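You operate a simulated robot arm through the tools that you are given. There is no shell and no other tool.

Carry out the task below with a simulated robot arm. There is one attempt and no reset: what you move stays moved.

JOB
Crank the strip in the rolls through at 3.0, then rack it.
Fine: stand it in the rack's middle slot; open the rolls to 5.0 afterwards.

Only the result counts: the job must be done as asked and must still hold three seconds after the hand-in. Knocking over, shifting, dropping, spilling or breaking anything else fails it.

ROBOT AND FRAMES
A 6-joint arm with a two-finger parallel gripper, fixed in place. Base frame: the origin is at the foot of the arm, x ahead of it, y to its left, z up; the work surface is at about z = 0. Units: mm, degrees, N and s.
With the tool pointing down near the work surface it reaches from about 160 to 420 mm from the base axis. Its first joint turns from -66.0 to 66.0 degrees. Payload 1.57 kg.
The TCP is the grasp point between the finger pads, 30 mm short of the fingertips. In the tool frame z runs along the fingers and y along their closing line. Largest opening 80 mm; finger width 17, thickness 12; the body of the gripper, 40 by 82 mm, starts 80 mm behind the TCP.
Orientation is that of the tool frame in the base frame, as a unit quaternion [x, y, z, w]. With the fingers straight down and closing along the base's y, the tool's x points along the base's -x, its y along +y and its z along -z.

CONTROLS
- The arm moves only by the tool apply_moves. Its argument "steps" is a list that holds one entry, the list of rows, each a list of 7 numbers: the shift along the tool's x, y, z in mm, then the turn, a rotation vector about the tool's x, y, z in degrees, then the opening, from 0 (shut) to 1 (fully open). In form: [[[tx, ty, tz, wx, wy, wz, fingers], ...]]. A call has 1 to 20 rows; each row is the pose to reach, as a shift and turn from the pose commanded when the call began, along the tool's axes at that moment. Rows are played at 5 a second. More than 50 mm and 8.6 degrees between two rows, or a gripper value outside its range, and nothing of the call is played. A pose out of reach is approached as far as the arm can. The call stops where the force on the tool passes 40 N (or 10 N more than at its start, if that is more) or the arm is blocked; 0.2 s more then pass. Each finger travels about 153 mm/s and halts on what it meets, pressing with about 29 N; the grip force reading is that of the motor and also rises with nothing between the fingers. The clock runs only during rows and for 0.2 s after the last one: add rows that repeat a pose to give the fingers time. The reply holds the time, the measured pose of the TCP, the force on the tool along the base axes, the opening and the grip force, in the units named above and with some noise, with the torque about the TCP (base axes, N m) and any sound that the robot's microphone picked up.
- Cameras (640 x 400 px; columns grow to the right, rows downward): "scene" is fixed at [61.8, -335.5, 424.6]; the picture's right is [0.71, -0.70, 0.00], its down [-0.38, -0.39, -0.84] and it looks along [0.58, 0.60, -0.55] (base axes); focal length 237 px, centre (320, 200). "wrist" rides on the gripper at [72, -7, -122] in the tool frame; the picture's right is [0.09, 1.00, 0.00], its down [-0.84, 0.08, -0.54] and it looks along [-0.54, 0.05, 0.84] (tool axes); focal length 238 px, centre (320, 200). There is no depth. A picture from a camera that has moved, and an enlarged one, comes with that camera's place and axes in the base frame and with its lens.
- get_image(camera): a new picture of that camera. No time passes.
- inspect(camera, box): a new picture of the part [left, top, right, bottom] of that camera's present view, enlarged. No time passes.
- close_job(): hands the job in; it is judged then, once.

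Places have to be worked out from the pictures, the camera data and where the tool is seen. Open the gripper and draw the arm clear of the work before you hand the job in, unless the task says otherwise.

The tools are called as a command line: name --argument value ..., lists and objects as JSON in quotes. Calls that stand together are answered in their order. apply_moves: Moves the arm, as the interface text tells. Its arguments: {"type":"object","properties":{"steps":{"type":"array"}},"required":["steps"]} The other tools are called the same way: get_image (camera) takes a picture; inspect (camera, box) takes an enlarged picture of a part of a camera's view; close_job () hands the job in.

At the start:

```text
time_s: 0.0
tcp_pos: [211.6, 85.8, 279.9]
tcp_rot: [0.0, 1.0, 0.001, 0.001]
ft_force: [0.2, 0.4, -0.8]
torque: [-0.03, 0.02, -0.02]
width: 80.1
gripper_force: 0.1
```

scene: 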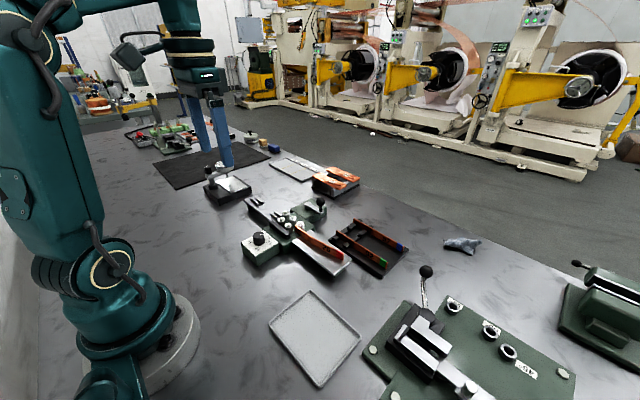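
wrist: 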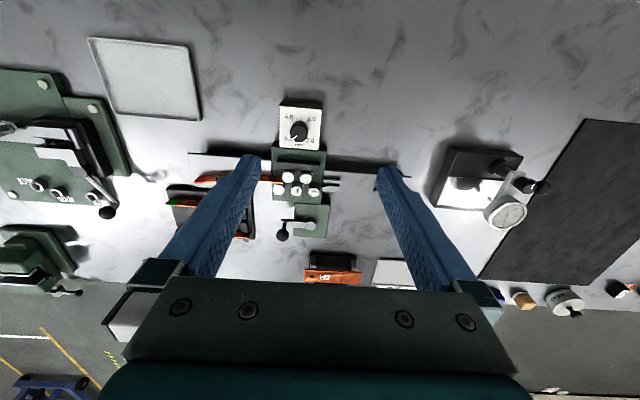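

I'll start by looking closely at the rolls, dial, crank and rack in both cameras.

inspect --camera "scene" --box '[220, 170, 420, 295]'

inspect --camera "wrist" --box '[180, 80, 420, 230]'

inspect --camera "scene" --box '[120, 100, 320, 225]'

inspect --camera "scene" --box '[340, 240, 640, 400]'

```text
3.20 times, centred on (320, 232) of scene
camera zoom: at [61.8, -335.5, 424.6], right [0.71, -0.7, 0.0], down [-0.38, -0.39, -0.84], along [0.58, 0.6, -0.55], focal length 760 px, centre (320, 96)
```

zoom: 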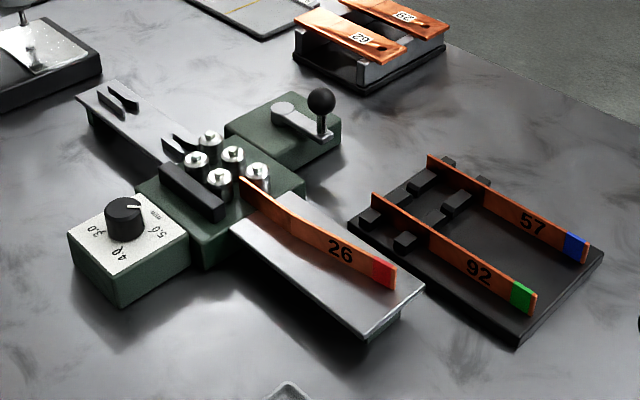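

```text
2.67 times, centred on (300, 155) of wrist
camera zoom: at [139.9, 80.9, 401.4], right [-0.09, 1.0, 0.0], down [0.84, 0.08, 0.54], along [0.54, 0.05, -0.84], focal length 636 px, centre (373, 320)
```

zoom: 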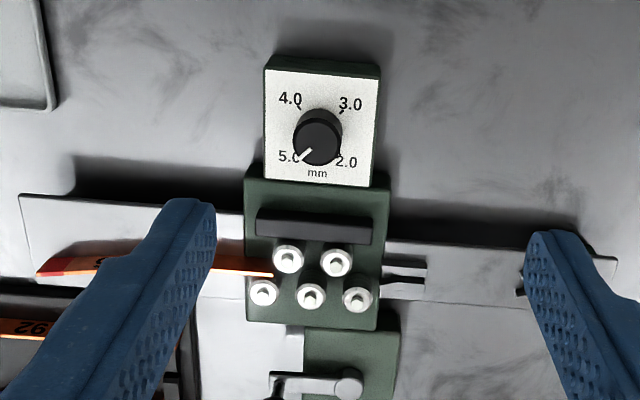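

```text
3.20 times, centred on (220, 162) of scene
camera zoom: at [61.8, -335.5, 424.6], right [0.71, -0.7, 0.0], down [-0.38, -0.39, -0.84], along [0.58, 0.6, -0.55], focal length 760 px, centre (640, 320)
```

zoom: 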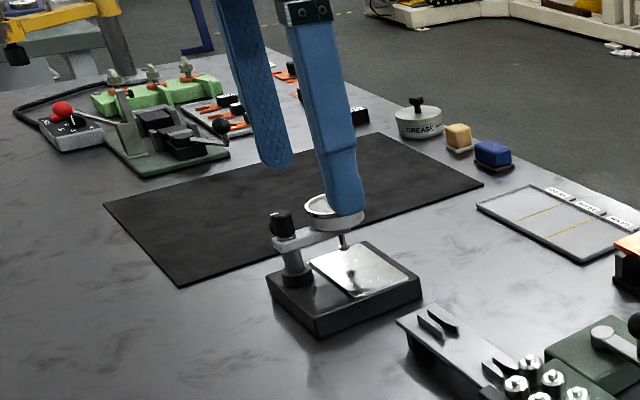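

```text
2.13 times, centred on (490, 320) of scene
camera zoom: at [61.8, -335.5, 424.6], right [0.71, -0.7, 0.0], down [-0.38, -0.39, -0.84], along [0.58, 0.6, -0.55], focal length 506 px, centre (-43, -56)
```

zoom: 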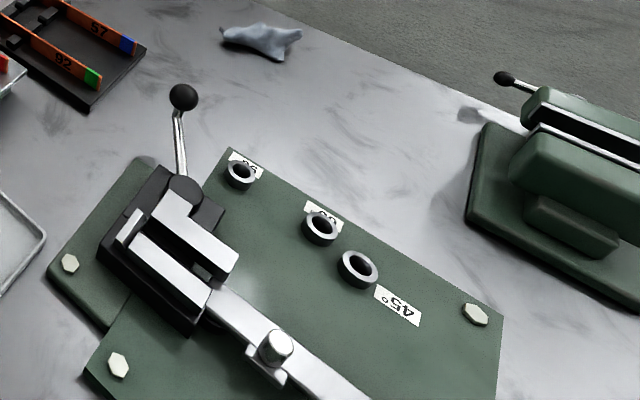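

The dial points at 5.0 now, strip 26 is in the rolls, and there is a black three-slot rack with 92 and 57. I'll zoom in further on the rack, rolls and neighbours before moving.

inspect --camera "scene" --box '[320, 210, 420, 285]'

inspect --camera "scene" --box '[235, 185, 345, 267]'

inspect --camera "scene" --box '[265, 145, 375, 215]'

inspect --camera "wrist" --box '[230, 90, 370, 180]'

```text
5.33 times, centred on (370, 248) of scene
camera zoom: at [61.8, -335.5, 424.6], right [0.71, -0.7, 0.0], down [-0.38, -0.39, -0.84], along [0.58, 0.6, -0.55], focal length 1266 px, centre (53, -53)
```

zoom: 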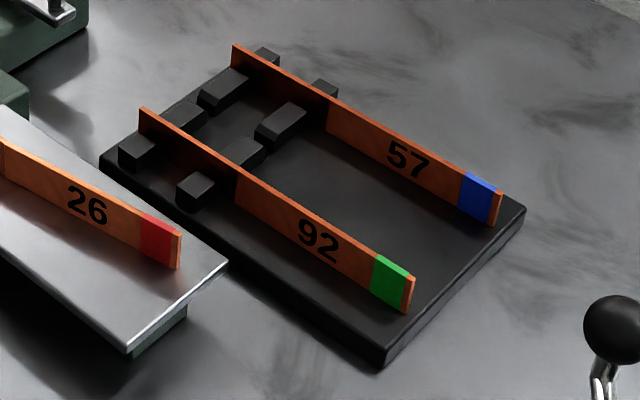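

```text
4.88 times, centred on (290, 226) of scene
camera zoom: at [61.8, -335.5, 424.6], right [0.71, -0.7, 0.0], down [-0.38, -0.39, -0.84], along [0.58, 0.6, -0.55], focal length 1158 px, centre (466, 73)
```

zoom: 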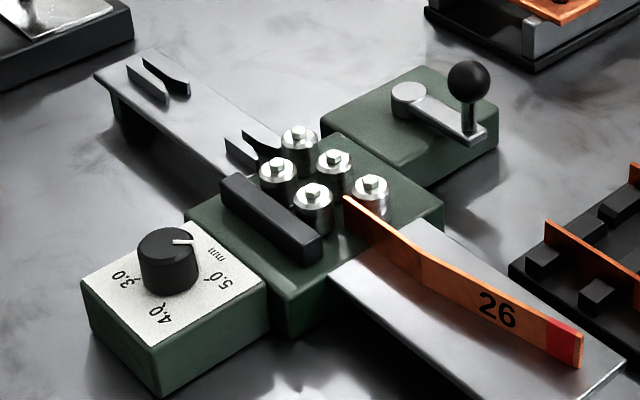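

```text
5.71 times, centred on (320, 180) of scene
camera zoom: at [61.8, -335.5, 424.6], right [0.71, -0.7, 0.0], down [-0.38, -0.39, -0.84], along [0.58, 0.6, -0.55], focal length 1357 px, centre (320, 314)
```

zoom: 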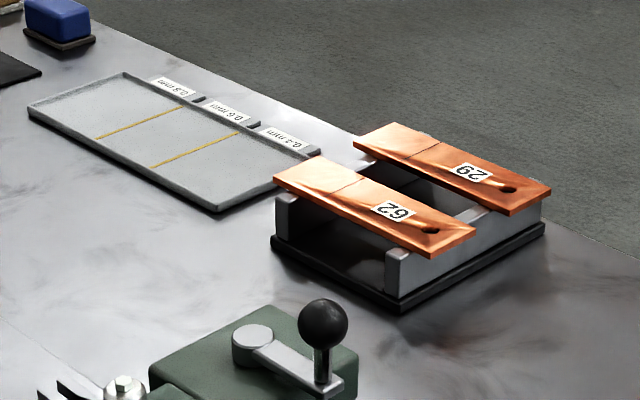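

```text
4.44 times, centred on (300, 135) of wrist
camera zoom: at [139.9, 80.9, 401.4], right [-0.09, 1.0, 0.0], down [0.84, 0.08, 0.54], along [0.54, 0.05, -0.84], focal length 1059 px, centre (409, 489)
```

zoom: 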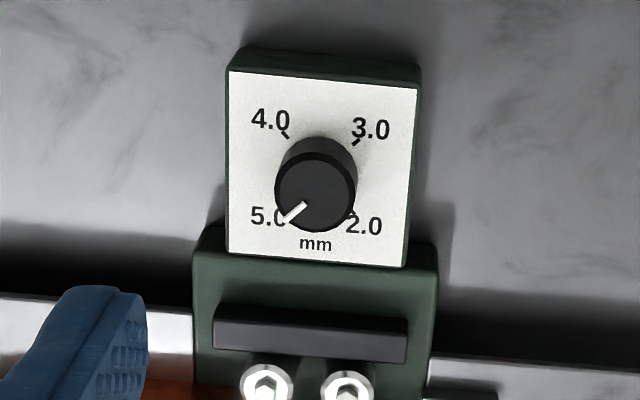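

Middle slot of the black rack is empty, at about x≈449, y≈-37…-183. I'll move the open gripper lower, well above everything, for a closer wrist view of the dial, rolls and crank.

apply_moves --steps '[[[4, -15, 26, 0, 0, 0, 1], [8, -30, 53, 0, 0, 0, 1], [12, -45, 80, 0, 0, 0, 1], [12, -45, 80, 0, 0, 0, 1]]]'

get_image --camera "wrist"

get_image --camera "scene"

```text
time_s: 1.0
tcp_pos: [200.6, 41.6, 198.3]
tcp_rot: [0.0, 1.0, 0.001, 0.001]
ft_force: [-0.4, -0.1, -0.2]
torque: [0.03, -0.01, 0.0]
width: 80.0
gripper_force: 0.0
```

```text
taken
camera wrist: at [127.8, 34.6, 319.6], right [-0.09, 1.0, 0.0], down [0.84, 0.08, 0.54], along [0.54, 0.05, -0.84], focal length 238 px, centre (320, 200)
```

wrist: 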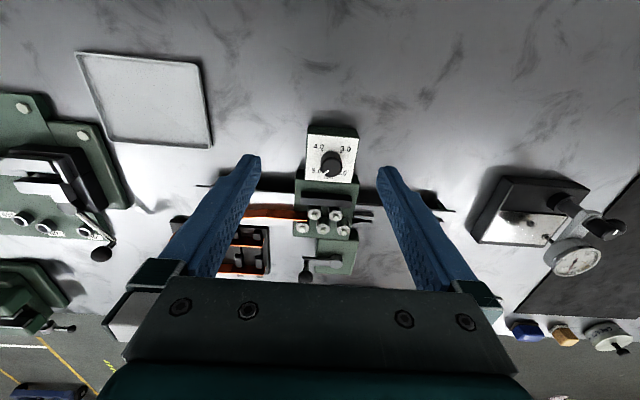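

```text
taken
```

scene: 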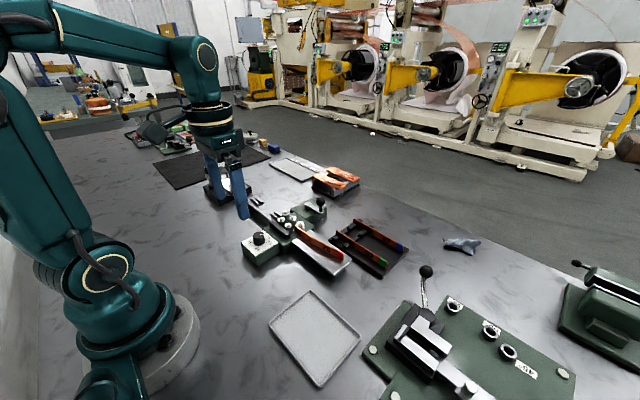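

The view is clear; I'll enlarge the dial/rolls/crank in the wrist camera to measure positions.

inspect --camera "wrist" --box '[260, 115, 400, 203]'

inspect --camera "wrist" --box '[260, 180, 400, 290]'

inspect --camera "wrist" --box '[160, 180, 300, 290]'

```text
4.55 times, centred on (330, 159) of wrist
camera zoom: at [127.8, 34.6, 319.6], right [-0.09, 1.0, 0.0], down [0.84, 0.08, 0.54], along [0.54, 0.05, -0.84], focal length 1083 px, centre (274, 386)
```

zoom: 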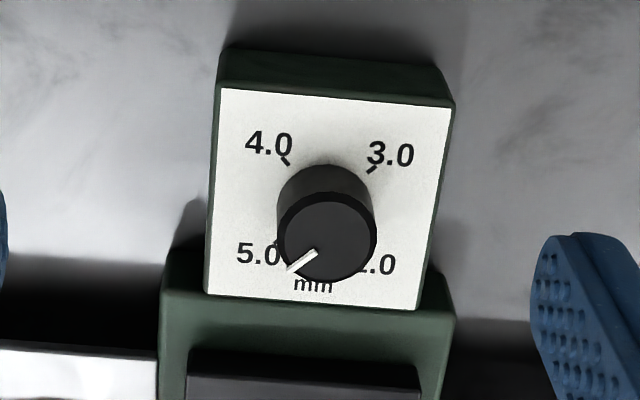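

```text
3.64 times, centred on (330, 235) of wrist
camera zoom: at [127.8, 34.6, 319.6], right [-0.09, 1.0, 0.0], down [0.84, 0.08, 0.54], along [0.54, 0.05, -0.84], focal length 867 px, centre (284, 73)
```

zoom: 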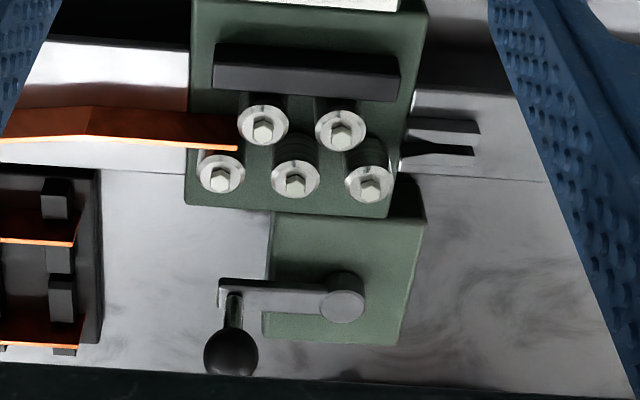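

```text
3.64 times, centred on (230, 235) of wrist
camera zoom: at [127.8, 34.6, 319.6], right [-0.09, 1.0, 0.0], down [0.84, 0.08, 0.54], along [0.54, 0.05, -0.84], focal length 867 px, centre (647, 73)
```

zoom: 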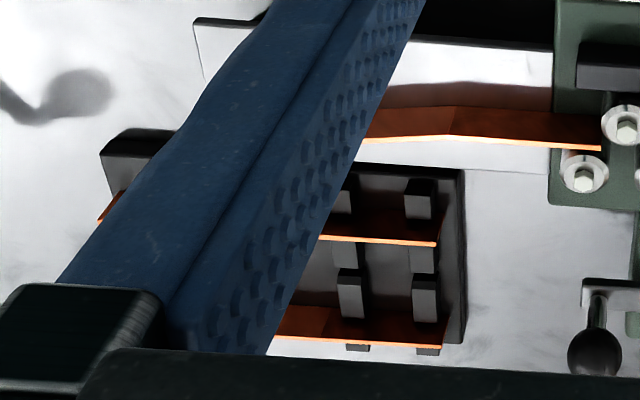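

Working from both views: knob top ≈ (250, 60, 55) with diameter ≈27, crank hub ≈ (433, 90), ball ≈ (431, 40, 72), so the crank circle and rack are near the edge of reach. I'll test in free air how far out the arm gets with the tool pointing down, over the rack's slot area at safe height.

apply_moves --steps '[[[-41, -17, 0, 0, 0, 0, 1], [-83, -34, 0, 0, 0, 0, 1], [-124, -51, 0, 0, 0, 0, 1], [-166, -68, 0, 0, 0, 0, 1], [-208, -85, 0, 0, 0, 0, 1], [-249, -101, 0, 0, 0, 0, 1], [-249, -101, 0, 0, 0, 0, 1], [-249, -101, 30, 0, 0, 0, 1], [-249, -101, 60, 0, 0, 0, 1], [-249, -101, 60, 0, 0, 0, 1], [-249, -101, 60, 0, 0, 0, 1]]]'

get_image --camera "scene"

get_image --camera "wrist"

```text
time_s: 3.4
tcp_pos: [398.4, -55.7, 126.8]
tcp_rot: [0.001, 1.0, 0.001, 0.0]
ft_force: [0.0, -0.2, -1.5]
torque: [0.02, 0.01, 0.02]
width: 79.8
gripper_force: 0.0
out of reach, approached as far as the arm can: row 5, 6, 7, 8, 9, 10, 11
```

```text
taken
```

scene: 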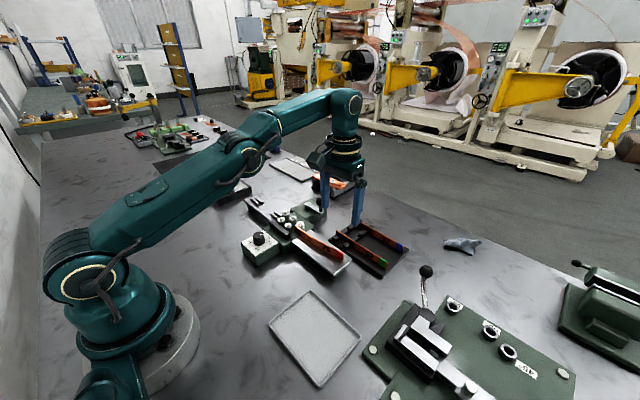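

```text
taken
camera wrist: at [325.8, -63.3, 248.7], right [-0.09, 1.0, 0.0], down [0.84, 0.08, 0.54], along [0.54, 0.05, -0.84], focal length 238 px, centre (320, 200)
```

wrist: 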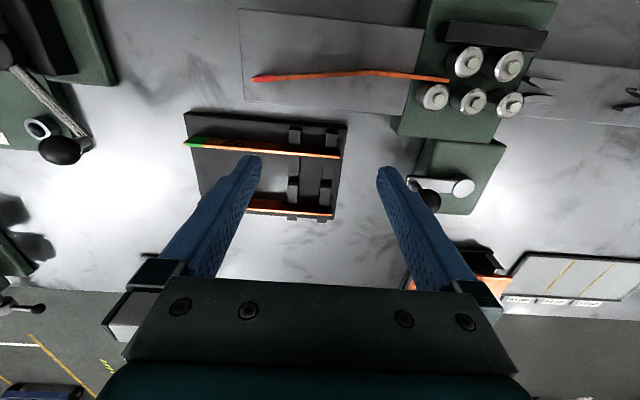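

Fully stretched tool-down reach here is r≈402 at z≈127, so crank and rack will need a tilted tool. First the dial: I back away upward and check how the command reference behaves after an out-of-reach pose.

apply_moves --steps '[[[30, 10, -20, 0, 0, 0, 1], [65, 25, -40, 0, 0, 0, 1], [100, 40, -60, 0, 0, 0, 1], [100, 40, -60, 0, 0, 0, 0.5]]]'

```text
time_s: 4.4
tcp_pos: [296.2, -18.2, 186.0]
tcp_rot: [0.0, 1.0, 0.001, 0.001]
ft_force: [0.2, 0.2, 0.1]
torque: [-0.02, -0.01, 0.02]
width: 40.1
gripper_force: 0.0
```

The reference is clamped to where the arm actually got, good. Now I go above the knob at (250, 60) and pre-turn the tool by -90° so that I can turn the knob +180° about the tool axis in one grip.

apply_moves --steps '[[[10, 15, 5, 0, 0, -8, 0.5], [20, 30, 10, 0, 0, -16, 0.5], [30, 45, 20, 0, 0, -24, 0.5], [40, 60, 30, 0, 0, -32, 0.5], [47, 78, 40, 0, 0, -40, 0.5], [47, 78, 46, 0, 0, -48, 0.5], [47, 78, 46, 0, 0, -56, 0.5], [47, 78, 46, 0, 0, -64, 0.5], [47, 78, 46, 0, 0, -72, 0.5], [47, 78, 46, 0, 0, -80, 0.5], [47, 78, 46, 0, 0, -88, 0.5], [47, 78, 46, 0, 0, -90, 0.5], [47, 78, 46, 0, 0, -90, 0.5]]]'

get_image --camera "wrist"

get_image --camera "scene"

```text
time_s: 7.2
tcp_pos: [249.4, 62.4, 140.4]
tcp_rot: [0.707, -0.707, 0.0, -0.001]
ft_force: [-0.1, 0.0, -0.5]
torque: [-0.01, -0.02, 0.0]
width: 40.2
gripper_force: 0.2
```

```text
taken
camera wrist: at [256.5, -9.3, 261.6], right [-1.0, -0.09, 0.0], down [-0.08, 0.84, 0.54], along [-0.05, 0.54, -0.84], focal length 238 px, centre (320, 200)
```

wrist: 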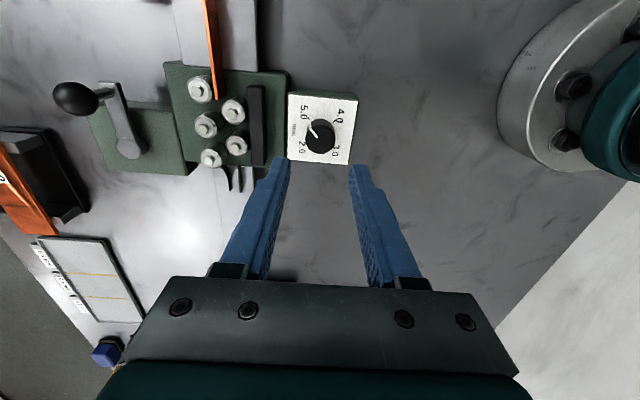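

```text
taken
```

scene: 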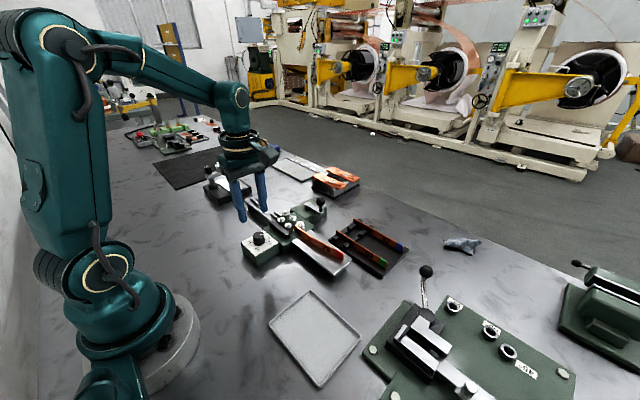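

Tool is turned and above the dial. I'll zoom to check the knob's position from this side.

inspect --camera "wrist" --box '[270, 85, 380, 170]'

inspect --camera "wrist" --box '[50, 50, 290, 200]'

inspect --camera "scene" --box '[215, 165, 325, 265]'

```text
4.71 times, centred on (325, 128) of wrist
camera zoom: at [256.5, -9.3, 261.6], right [-1.0, -0.09, 0.0], down [-0.08, 0.84, 0.54], along [-0.05, 0.54, -0.84], focal length 1122 px, centre (296, 541)
```

zoom: 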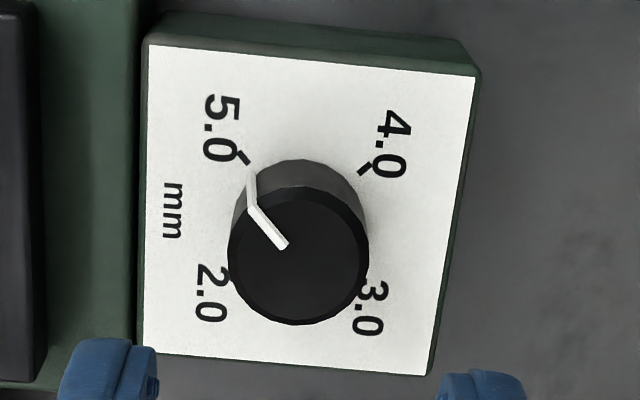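

```text
2.67 times, centred on (170, 125) of wrist
camera zoom: at [256.5, -9.3, 261.6], right [-1.0, -0.09, 0.0], down [-0.08, 0.84, 0.54], along [-0.05, 0.54, -0.84], focal length 636 px, centre (720, 400)
```

zoom: 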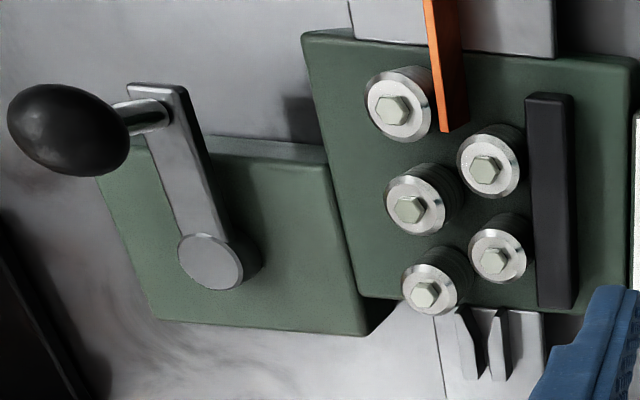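

```text
4.00 times, centred on (270, 215) of scene
camera zoom: at [61.8, -335.5, 424.6], right [0.71, -0.7, 0.0], down [-0.38, -0.39, -0.84], along [0.58, 0.6, -0.55], focal length 950 px, centre (520, 140)
```

zoom: 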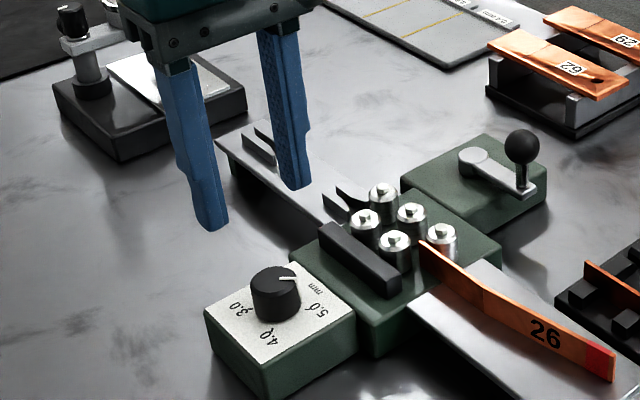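

Knob axis ≈ (249.6, 59.3), diameter ≈26, from z≈37 to 56. I descend to TCP z≈70 (tips at 40) and close on it.

apply_moves --steps '[[[2.5, 0, 25, 0, 0, 0, 0.5], [2.5, 0, 50, 0, 0, 0, 0.5], [2.5, 0, 62, 0, 0, 0, 0.5], [2.5, 0, 69, 0, 0, 0, 0.5], [2.5, 0, 69, 0, 0, 0, 0.5]]]'

get_image --camera "wrist"

inspect --camera "scene" --box '[215, 185, 325, 265]'

```text
time_s: 8.4
tcp_pos: [250.3, 60.5, 70.6]
tcp_rot: [0.707, -0.707, -0.001, -0.002]
ft_force: [-1.1, -0.7, 0.0]
torque: [-0.01, -0.03, -0.02]
width: 40.0
gripper_force: 0.1
```

```text
taken
camera wrist: at [256.7, -10.5, 191.9], right [-1.0, -0.09, 0.0], down [-0.08, 0.84, 0.54], along [-0.05, 0.54, -0.84], focal length 238 px, centre (320, 200)
```

wrist: 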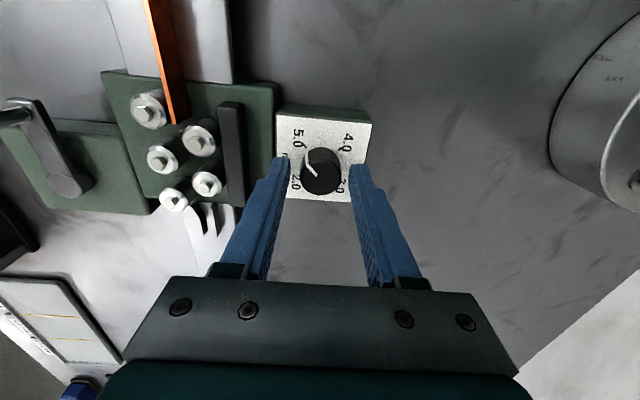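

```text
5.00 times, centred on (270, 225) of scene
camera zoom: at [61.8, -335.5, 424.6], right [0.71, -0.7, 0.0], down [-0.38, -0.39, -0.84], along [0.58, 0.6, -0.55], focal length 1187 px, centre (570, 75)
```

zoom: 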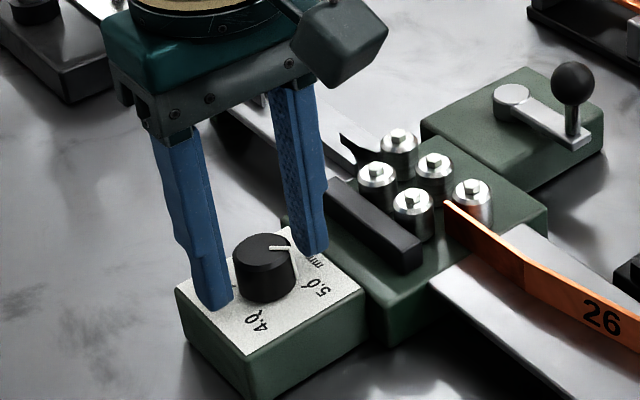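

Fingers straddle the knob and are clear of the bar. Now I close and hold.

apply_moves --steps '[[[0, 0, 0, 0, 0, 0, 0.3], [0, 0, 0, 0, 0, 0, 0.1], [0, 0, 0, 0, 0, 0, 0.1], [0, 0, 0, 0, 0, 0, 0.1]]]'

```text
time_s: 9.4
tcp_pos: [250.2, 61.9, 69.6]
tcp_rot: [-0.706, 0.708, 0.0, 0.0]
ft_force: [-5.7, 1.8, -5.0]
torque: [0.03, -0.18, -0.02]
width: 26.5
gripper_force: 37.4
```

Knob is gripped (26.5 mm). I turn it +90° first, toward 4.0, and check the result.

apply_moves --steps '[[[0, 0, 0, 0, 0, 8, 0.1], [0, 0, 0, 0, 0, 16, 0.1], [0, 0, 0, 0, 0, 24, 0.1], [0, 0, 0, 0, 0, 32, 0.1], [0, 0, 0, 0, 0, 40, 0.1], [0, 0, 0, 0, 0, 48, 0.1], [0, 0, 0, 0, 0, 56, 0.1], [0, 0, 0, 0, 0, 64, 0.1], [0, 0, 0, 0, 0, 72, 0.1], [0, 0, 0, 0, 0, 80, 0.1], [0, 0, 0, 0, 0, 88, 0.1], [0, 0, 0, 0, 0, 90, 0.1]]]'

get_image --camera "wrist"

inspect --camera "scene" --box '[215, 185, 325, 265]'

```text
time_s: 12.0
tcp_pos: [250.4, 59.8, 70.7]
tcp_rot: [0.002, 1.0, 0.001, 0.002]
ft_force: [3.9, 18.4, -17.8]
torque: [0.1, -1.08, -0.03]
width: 26.7
gripper_force: 37.4
```

```text
taken
camera wrist: at [178.4, 53.5, 192.3], right [-0.09, 1.0, 0.0], down [0.84, 0.07, 0.55], along [0.54, 0.05, -0.84], focal length 238 px, centre (320, 200)
```

wrist: 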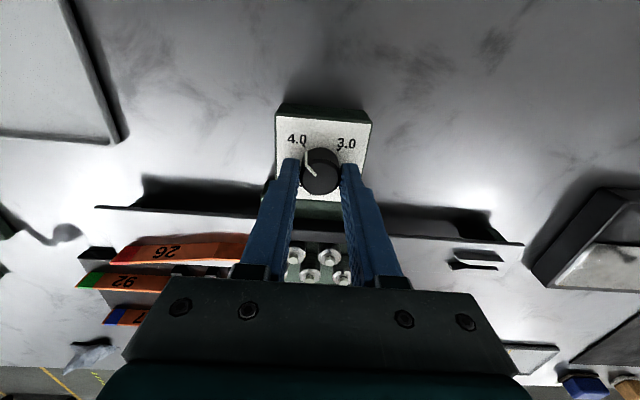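

```text
5.00 times, centred on (270, 225) of scene
camera zoom: at [61.8, -335.5, 424.6], right [0.71, -0.7, 0.0], down [-0.38, -0.39, -0.84], along [0.58, 0.6, -0.55], focal length 1187 px, centre (570, 75)
```

zoom: 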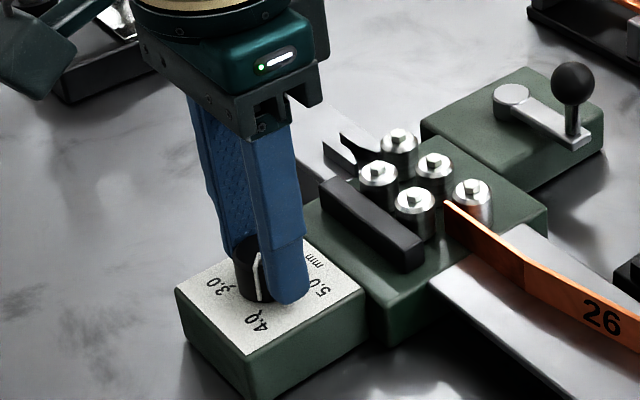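

The pointer is at 4.0, but there is ~18 N of side load, so the axis is slightly off. I nudge +1 mm in y while gripping and read the force.

apply_moves --steps '[[[0, 0.5, 0, 0, 0, 0, 0.1], [0, 1, 0, 0, 0, 0, 0.1], [0, 1, 0, 0, 0, 0, 0.1]]]'

```text
time_s: 12.8
tcp_pos: [251.0, 59.7, 70.8]
tcp_rot: [-0.001, 1.0, 0.0, 0.002]
ft_force: [15.9, -4.8, -27.6]
torque: [0.21, -0.48, 0.0]
width: 26.6
gripper_force: 37.7
```

Side load in y is gone (about 23 N/mm); x and z loads remain, so I ease +0.6 mm in x and 1 mm down.

apply_moves --steps '[[[-0.3, -0.1, 0.5, 0, 0, 0, 0.1], [-0.6, -0.2, 1, 0, 0, 0, 0.1], [-0.6, -0.2, 1, 0, 0, 0, 0.1]]]'

```text
time_s: 13.6
tcp_pos: [250.0, 59.9, 69.0]
tcp_rot: [-0.001, 1.0, 0.0, 0.0]
ft_force: [-3.8, -14.3, 30.6]
torque: [-0.17, 0.14, -0.02]
width: 26.7
gripper_force: 38.0
```

Overshot slightly in z; correcting by half a millimetre back.

apply_moves --steps '[[[0.1, -0.5, -0.5, 0, 0, 0, 0.1], [0.1, -0.5, -0.5, 0, 0, 0, 0.1]]]'

```text
time_s: 14.2
tcp_pos: [251.2, 60.2, 69.3]
tcp_rot: [0.0, 1.0, 0.0, 0.001]
ft_force: [-4.8, -4.5, 28.0]
torque: [-0.44, 0.43, -0.01]
width: 26.7
gripper_force: 37.7
```

Residual z load remains from stick in the grip. I'll release and re-grip here to clear the loads before the second half of the turn.

apply_moves --steps '[[[0, 0, 0, 0, 0, 0, 0.5], [0, 0, 0, 0, 0, 0, 0.5], [0, 0, 0, 0, 0, 0, 0.5]]]'

inspect --camera "wrist" --box '[265, 105, 385, 205]'

```text
time_s: 15.0
tcp_pos: [251.9, 59.8, 70.2]
tcp_rot: [0.001, 1.0, 0.001, 0.001]
ft_force: [-0.4, -1.1, -0.7]
torque: [-0.02, 0.0, 0.0]
width: 39.8
gripper_force: 0.1
```

```text
4.00 times, centred on (325, 155) of wrist
camera zoom: at [178.8, 53.3, 191.5], right [-0.09, 1.0, 0.0], down [0.84, 0.08, 0.54], along [0.54, 0.05, -0.84], focal length 953 px, centre (300, 380)
```

zoom: 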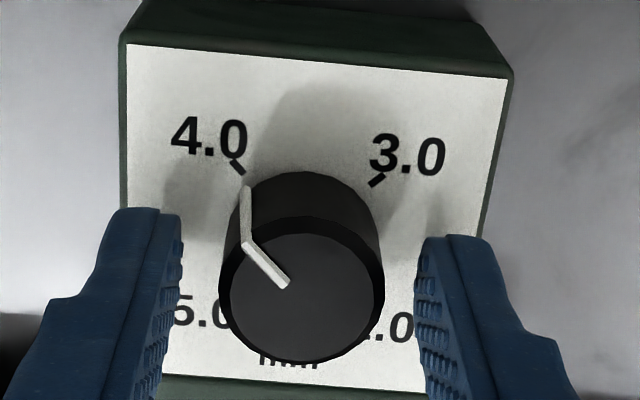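

Pointer sits cleanly on the 4.0 tick. Knob axis ≈ (249, 60); I re-grip there.

apply_moves --steps '[[[0.8, 0, 0, 0, 0, 0, 0.4], [0.8, 0, 0, 0, 0, 0, 0.3], [0.8, 0, 0, 0, 0, 0, 0.1], [0.8, 0, 0, 0, 0, 0, 0.1], [0.8, 0, 0, 0, 0, 0, 0.1]]]'

```text
time_s: 16.2
tcp_pos: [250.9, 60.7, 69.0]
tcp_rot: [0.0, 1.0, 0.001, 0.0]
ft_force: [1.1, 5.0, -2.7]
torque: [-0.19, -0.17, 0.01]
width: 26.7
gripper_force: 37.2
```

Loads are low after re-gripping. Turning another +90° toward 3.0.

apply_moves --steps '[[[0, 0, 0, 0, 0, 8, 0.1], [0, 0, 0, 0, 0, 16, 0.1], [0, 0, 0, 0, 0, 24, 0.1], [0, 0, 0, 0, 0, 32, 0.1], [0, 0, 0, 0, 0, 40, 0.1], [0, 0, 0, 0, 0, 48, 0.1], [0, 0, 0, 0, 0, 56, 0.1], [0, 0, 0, 0, 0, 64, 0.1], [0, 0, 0, 0, 0, 72, 0.1], [0, 0, 0, 0, 0, 80, 0.1], [0, 0, 0, 0, 0, 88, 0.1], [0, 0, 0, 0, 0, 90, 0.1]]]'

get_image --camera "wrist"

inspect --camera "scene" --box '[215, 185, 325, 265]'

```text
time_s: 18.8
tcp_pos: [248.9, 60.7, 70.6]
tcp_rot: [0.708, 0.707, 0.002, 0.0]
ft_force: [20.2, -8.8, -21.6]
torque: [-0.92, -0.03, -0.02]
width: 26.4
gripper_force: 37.4
```

```text
taken
camera wrist: at [243.0, 132.0, 191.8], right [1.0, 0.09, 0.0], down [0.07, -0.84, 0.54], along [0.05, -0.54, -0.84], focal length 238 px, centre (320, 200)
```

wrist: 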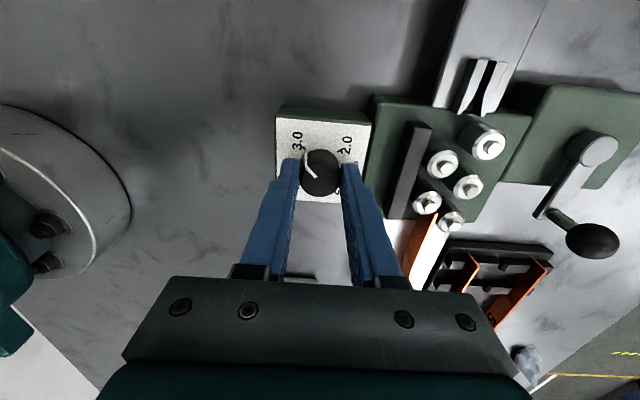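

```text
5.00 times, centred on (270, 225) of scene
camera zoom: at [61.9, -335.5, 424.6], right [0.71, -0.7, 0.0], down [-0.38, -0.39, -0.84], along [0.58, 0.6, -0.55], focal length 1187 px, centre (570, 75)
```

zoom: 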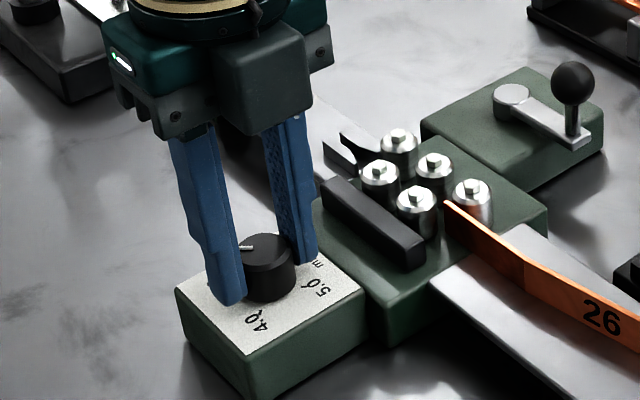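

The pointer looks at 3.0. I open and check the exact alignment.

apply_moves --steps '[[[0, 0, 0, 0, 0, 0, 0.5], [0, 0, 0, 0, 0, 0, 0.5], [0, 0, -20, 0, 0, 0, 0.5], [0, 0, -45, 0, 0, 0, 0.5], [0, 0, -70, 0, 0, 0, 0.5], [0, 0, -70, 0, 0, 0, 0.5]]]'

inspect --camera "wrist" --box '[265, 85, 385, 185]'

get_image --camera "wrist"

```text
time_s: 20.2
tcp_pos: [248.5, 59.0, 141.0]
tcp_rot: [0.708, 0.707, 0.001, 0.0]
ft_force: [0.0, 0.4, 0.1]
torque: [0.0, 0.01, -0.03]
width: 40.1
gripper_force: 0.0
```

```text
4.00 times, centred on (325, 135) of wrist
camera zoom: at [242.2, 130.7, 262.3], right [1.0, 0.09, 0.0], down [0.08, -0.84, 0.54], along [0.05, -0.54, -0.84], focal length 953 px, centre (300, 460)
```

zoom: 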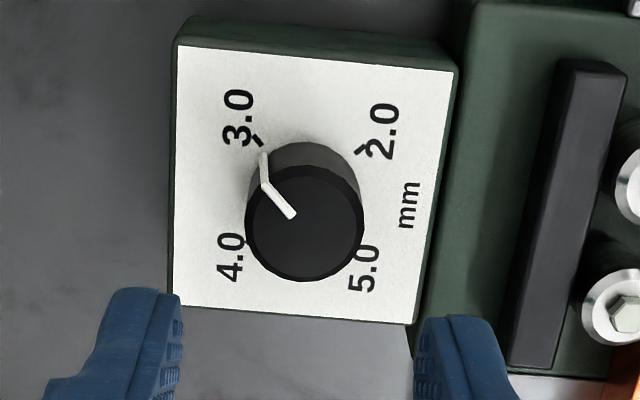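

```text
taken
camera wrist: at [242.2, 130.7, 262.3], right [1.0, 0.09, 0.0], down [0.08, -0.84, 0.54], along [0.05, -0.54, -0.84], focal length 238 px, centre (320, 200)
```

wrist: 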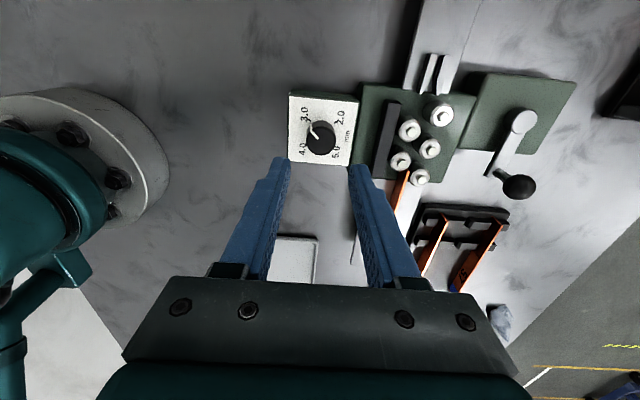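

Dial reads 3.0, aligned with its tick. Next is the crank: hub ≈ (433.5, 90), ball ≈ (431.5, 40, 72), radius ≈ 50; I'll push the ball around with closed, outward-tilted fingers. First return to yaw 0 at a safe height with fingers closed.

apply_moves --steps '[[[0, 4, -15, 0, 0, -7.5, 0.3], [0, 8, -30, 0, 0, -15, 0.2], [0, 12, -45, 0, 0, -22.5, 0.1], [0, 16, -59, 0, 0, -30, 0], [0, 20, -59, 0, 0, -37.5, 0], [0, 25, -59, 0, 0, -45, 0], [0, 30, -59, 0, 0, -52.5, 0], [0, 35, -59, 0, 0, -60, 0], [0, 40, -59, 0, 0, -67.5, 0], [0, 45, -59, 0, 0, -75, 0], [0, 51, -59, 0, 0, -82.5, 0], [0, 51, -59, 0, 0, -90, 0], [0, 51, -59, 0, 0, -90, 0]]]'

```text
time_s: 23.0
tcp_pos: [300.6, 59.3, 198.7]
tcp_rot: [-0.001, 1.0, 0.001, 0.0]
ft_force: [-0.9, -0.2, 0.0]
torque: [0.0, 0.01, -0.01]
width: 0.1
gripper_force: 21.1
```

Now tilt the fingers outward by 25° and take a picture of the crank from here.

apply_moves --steps '[[[-10, 0, 0, 0, -7, 0, 0], [-20, 0, 0, 0, -14, 0, 0], [-30, 0, 0, 0, -20, 0, 0], [-40, 0, 0, 0, -25, 0, 0], [-40, 0, 0, 0, -25, 0, 0]]]'

get_image --camera "wrist"

get_image --camera "scene"

```text
time_s: 24.2
tcp_pos: [339.9, 60.6, 199.9]
tcp_rot: [0.0, 0.976, 0.0, 0.219]
ft_force: [0.6, 0.8, -0.1]
torque: [-0.02, 0.03, 0.04]
width: 0.0
gripper_force: 21.7
```

```text
taken
camera wrist: at [223.1, 54.2, 279.1], right [-0.08, 1.0, -0.04], down [0.53, 0.08, 0.85], along [0.85, 0.05, -0.53], focal length 238 px, centre (320, 200)
```

wrist: 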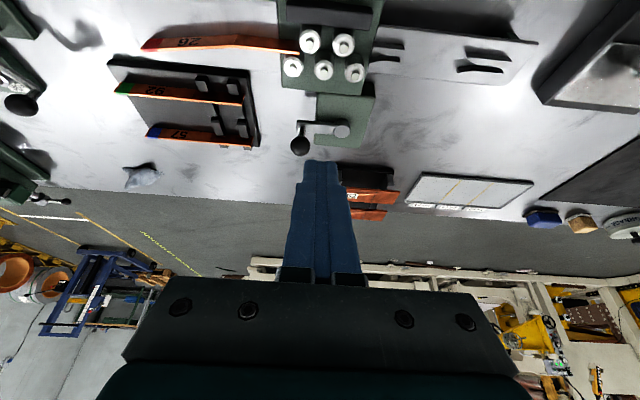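

```text
taken
```

scene: 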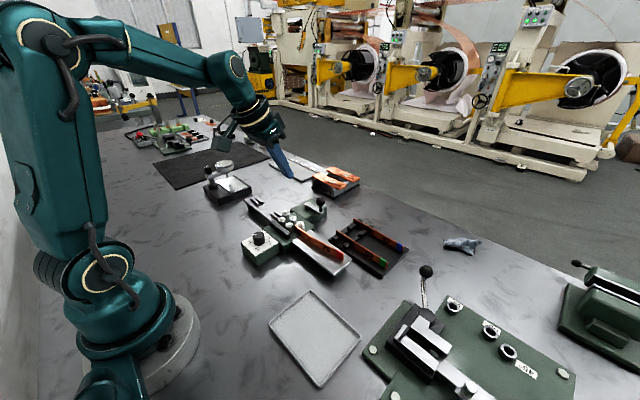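

Arm is tilted fine. I descend with closed fingers on the base side of the ball, at about (395, 50), tips at z≈58 (above the crank arm, beside the ball).

apply_moves --steps '[[[1, -4, 40, 0, 0, 0, 0], [3, -8, 80, 0, 0, 0, 0], [4.2, -10.6, 110, 0, 0, 0, 0], [4.2, -10.6, 124.6, 0, 0, 0, 0], [4.2, -10.6, 124.6, 0, 0, 0, 0]]]'

get_image --camera "wrist"

inspect --camera "scene" --box '[225, 165, 365, 265]'

```text
time_s: 25.4
tcp_pos: [390.7, 48.0, 84.3]
tcp_rot: [0.0, 0.976, 0.001, 0.218]
ft_force: [0.2, -0.3, 0.6]
torque: [-0.01, 0.0, -0.03]
width: 0.0
gripper_force: 21.3
```

```text
taken
camera wrist: at [273.9, 43.0, 164.0], right [-0.08, 1.0, -0.04], down [0.53, 0.08, 0.85], along [0.85, 0.05, -0.53], focal length 238 px, centre (320, 200)
```

wrist: 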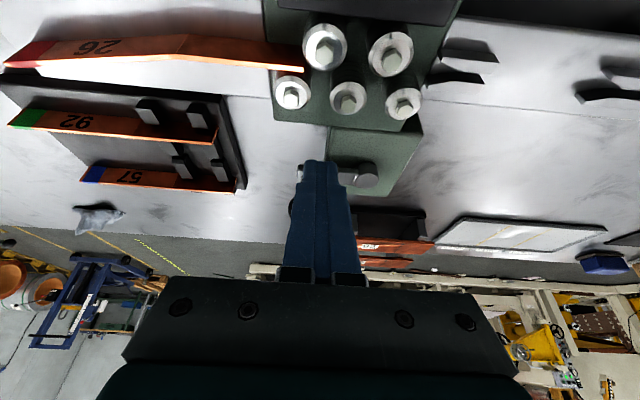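

```text
4.00 times, centred on (295, 215) of scene
camera zoom: at [61.8, -335.5, 424.6], right [0.71, -0.7, 0.0], down [-0.38, -0.39, -0.84], along [0.58, 0.6, -0.55], focal length 950 px, centre (420, 140)
```

zoom: 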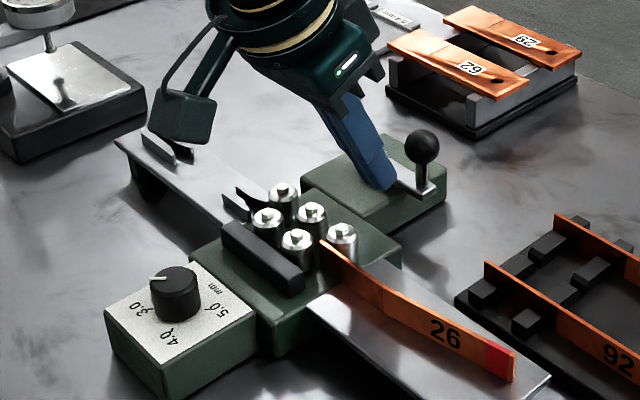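

The stick is beside the ball on its base side. I push it a short way counter-clockwise (+x) and then check which way the strip moves.

apply_moves --steps '[[[-7, -1.5, 3, 0, 0, 0, 0], [-13.1, -3.1, 6.1, 0, 0, 0, 0], [-17, -5, 8, 0, 0, 0, 0], [-20.4, -6.6, 9.5, 0, 0, 0, 0], [-24.3, -7.6, 11.3, 0, 0, 0, 0], [-28.1, -8.5, 13.1, 0, 0, 0, 0]]]'

get_image --camera "wrist"

inspect --camera "scene" --box '[225, 165, 365, 265]'

```text
time_s: 26.8
tcp_pos: [420.1, 41.5, 83.4]
tcp_rot: [0.0, 0.976, 0.001, 0.218]
ft_force: [-0.2, 0.7, -0.1]
torque: [0.03, -0.04, 0.0]
width: 0.0
gripper_force: 21.7
```

```text
taken
camera wrist: at [303.4, 35.3, 164.8], right [-0.08, 1.0, -0.04], down [0.53, 0.08, 0.85], along [0.85, 0.05, -0.53], focal length 238 px, centre (320, 200)
```

wrist: 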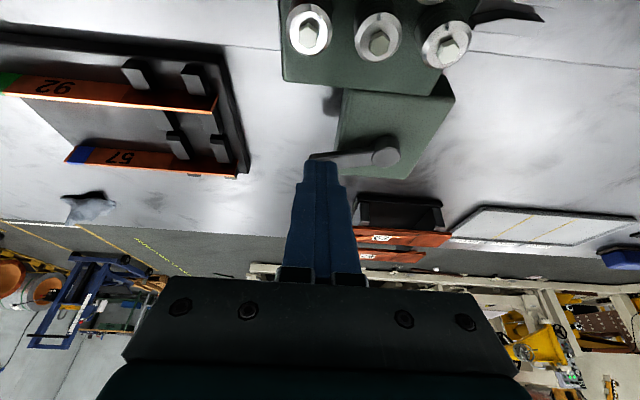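

```text
4.00 times, centred on (295, 215) of scene
camera zoom: at [61.8, -335.5, 424.6], right [0.71, -0.7, 0.0], down [-0.38, -0.39, -0.84], along [0.58, 0.6, -0.55], focal length 950 px, centre (420, 140)
```

zoom: 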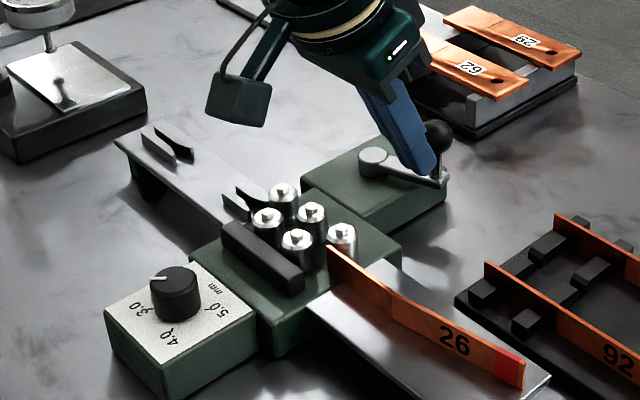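

Counter-clockwise moved the strip backward a few mm (toward −y), with negligible force; so clockwise is the feed direction. I lift over the ball and come down on its far side to push clockwise.

apply_moves --steps '[[[3, 0, -25, 0, 0, 0, 0], [3, 0, -50, 0, 0, 0, 0], [-10, 5, -45, 0, 0, 0, 0], [-28, 14, -36, 0, 0, 0, 0], [-45.3, 22.5, -29, 0, 0, 0, 0], [-45.3, 22.5, -5, 0, 0, 0, 0], [-45.3, 22.5, 21.1, 0, 0, 0, 0], [-45.3, 22.5, 21.1, 0, 0, 0, 0]]]'

get_image --camera "wrist"

inspect --camera "scene" --box '[225, 165, 365, 265]'

```text
time_s: 28.6
tcp_pos: [471.0, 64.5, 84.3]
tcp_rot: [0.0, 0.976, 0.001, 0.217]
ft_force: [0.4, -0.4, 0.4]
torque: [0.05, -0.02, 0.01]
width: 0.0
gripper_force: 21.3
```

```text
taken
camera wrist: at [354.2, 57.6, 164.4], right [-0.08, 1.0, -0.04], down [0.53, 0.08, 0.85], along [0.84, 0.05, -0.53], focal length 238 px, centre (320, 200)
```

wrist: 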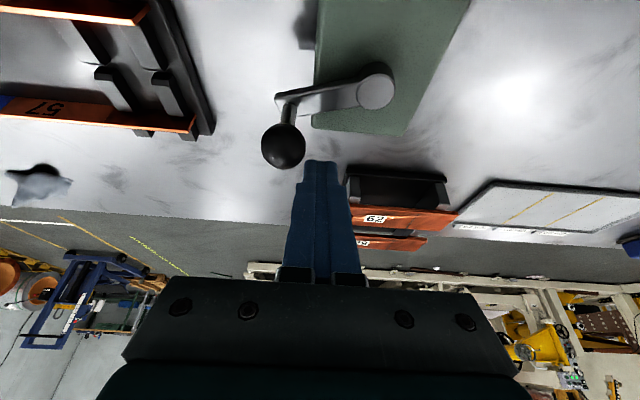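

```text
4.00 times, centred on (295, 215) of scene
camera zoom: at [61.8, -335.5, 424.6], right [0.71, -0.7, 0.0], down [-0.38, -0.39, -0.84], along [0.58, 0.6, -0.55], focal length 950 px, centre (420, 140)
```

zoom: 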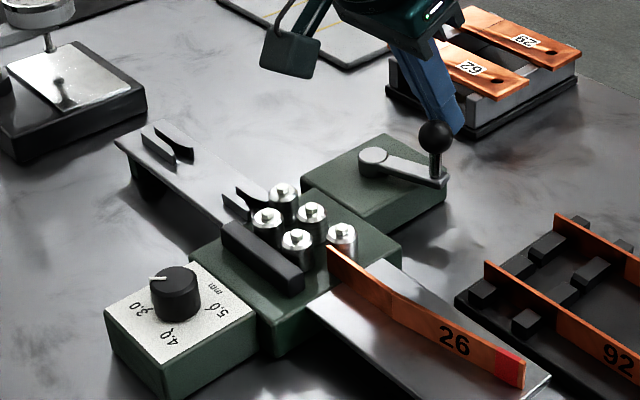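

Ball now at ≈(449, 42), stick at ≈(477, 64) behind it for clockwise. I push clockwise about 80° along the circle and check the strip.

apply_moves --steps '[[[4.3, -6.1, -2, 0, 0, 0, 0], [9.9, -12.3, -4.6, 0, 0, 0, 0], [16.3, -17.3, -7.6, 0, 0, 0, 0], [23.5, -21, -10.9, 0, 0, 0, 0], [31.1, -23.2, -14.5, 0, 0, 0, 0], [39, -24, -18.2, 0, 0, 0, 0], [46.9, -23.2, -21.8, 0, 0, 0, 0], [54.5, -21, -25.4, 0, 0, 0, 0]]]'

get_image --camera "wrist"

inspect --camera "scene" --box '[225, 165, 365, 265]'

```text
time_s: 30.4
tcp_pos: [410.4, 42.1, 83.9]
tcp_rot: [0.001, 0.976, 0.001, 0.217]
ft_force: [0.1, 0.2, -0.3]
torque: [0.01, -0.01, -0.04]
width: 0.0
gripper_force: 21.6
```

```text
taken
camera wrist: at [293.5, 35.9, 163.9], right [-0.08, 1.0, -0.04], down [0.53, 0.08, 0.84], along [0.84, 0.05, -0.53], focal length 238 px, centre (320, 200)
```

wrist: 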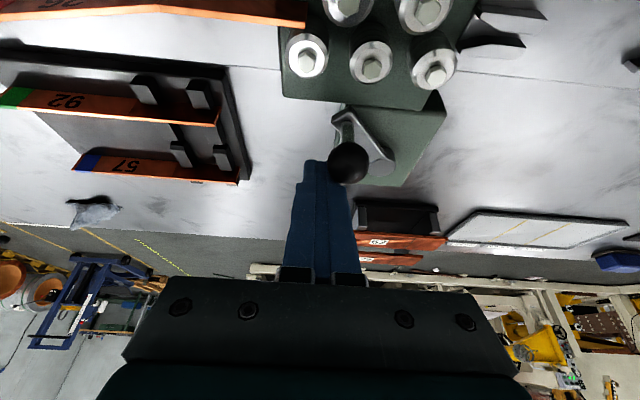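

```text
4.00 times, centred on (295, 215) of scene
camera zoom: at [61.8, -335.5, 424.6], right [0.71, -0.7, 0.0], down [-0.38, -0.39, -0.84], along [0.58, 0.6, -0.55], focal length 950 px, centre (420, 140)
```

zoom: 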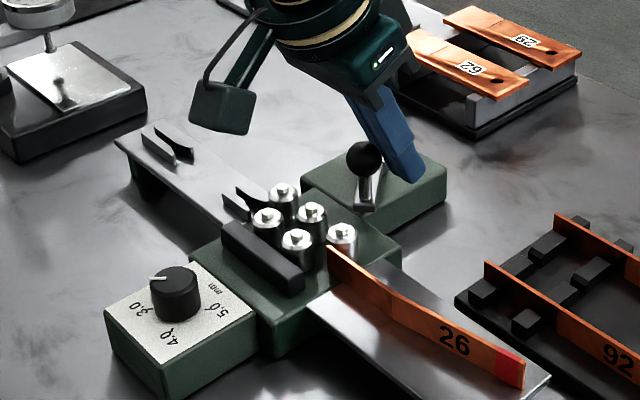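

The crank turned clockwise but the strip does not seem to have followed. I'll zoom in on the strip tip at the entry rolls.

inspect --camera "scene" --box '[275, 205, 335, 245]'

inspect --camera "wrist" --box '[200, 0, 500, 200]'

inspect --camera "scene" --box '[290, 205, 370, 285]'

```text
10.00 times, centred on (305, 225) of scene
camera zoom: at [61.8, -335.5, 424.6], right [0.71, -0.7, 0.0], down [-0.38, -0.39, -0.84], along [0.58, 0.6, -0.55], focal length 2374 px, centre (470, -50)
```

zoom: 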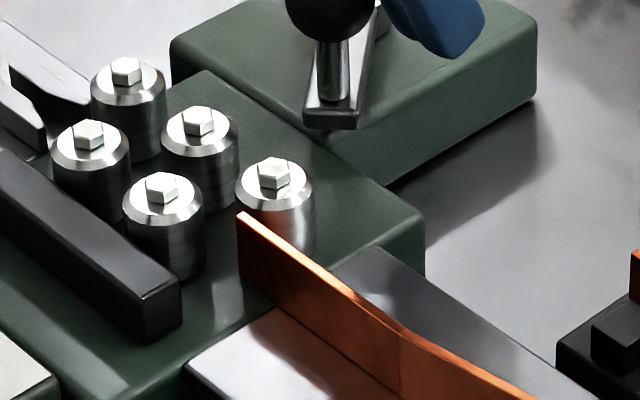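

```text
2.00 times, centred on (350, 100) of wrist
camera zoom: at [293.5, 35.9, 163.9], right [-0.08, 1.0, -0.04], down [0.53, 0.08, 0.84], along [0.84, 0.05, -0.53], focal length 477 px, centre (260, 400)
```

zoom: 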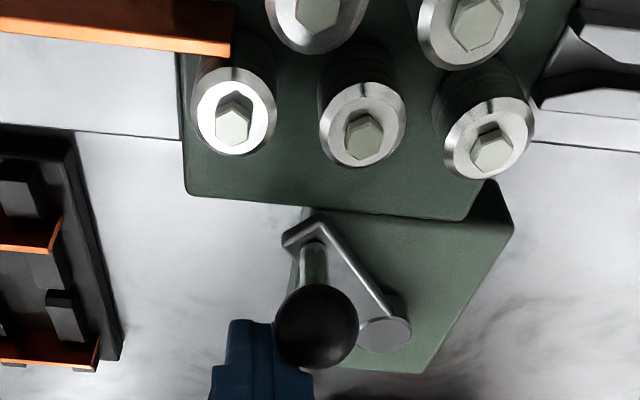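

```text
5.00 times, centred on (330, 245) of scene
camera zoom: at [61.8, -335.5, 424.6], right [0.71, -0.7, 0.0], down [-0.38, -0.39, -0.84], along [0.58, 0.6, -0.55], focal length 1187 px, centre (270, -25)
```

zoom: 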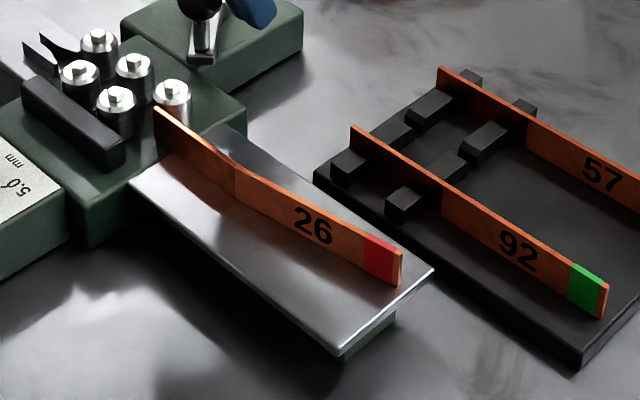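

The strip's tip backed out of the nip (tip now at y≈30, was ≈36) because my test turn was the wrong way. I'll lift away, then use the gripper to slide the strip back a few mm into the nip before cranking clockwise.

apply_moves --steps '[[[0, 0, -30, 0, 0, 0, 0], [0, 0, -60, 0, 0, 0, 0], [8, -20, -78, 0, 7, 0, 0], [16, -41, -95, 0, 14, 0, 0], [24, -62, -110, 0, 20, 0, 0], [31.9, -82, -120.8, 0, 25, 0, 0], [31.9, -82, -120.8, 0, 25, 0, 0]]]'

```text
time_s: 32.0
tcp_pos: [330.6, -39.0, 182.7]
tcp_rot: [0.0, 1.0, 0.001, -0.001]
ft_force: [-0.5, 0.4, 0.5]
torque: [-0.01, 0.0, 0.0]
width: 0.0
gripper_force: 21.0
```

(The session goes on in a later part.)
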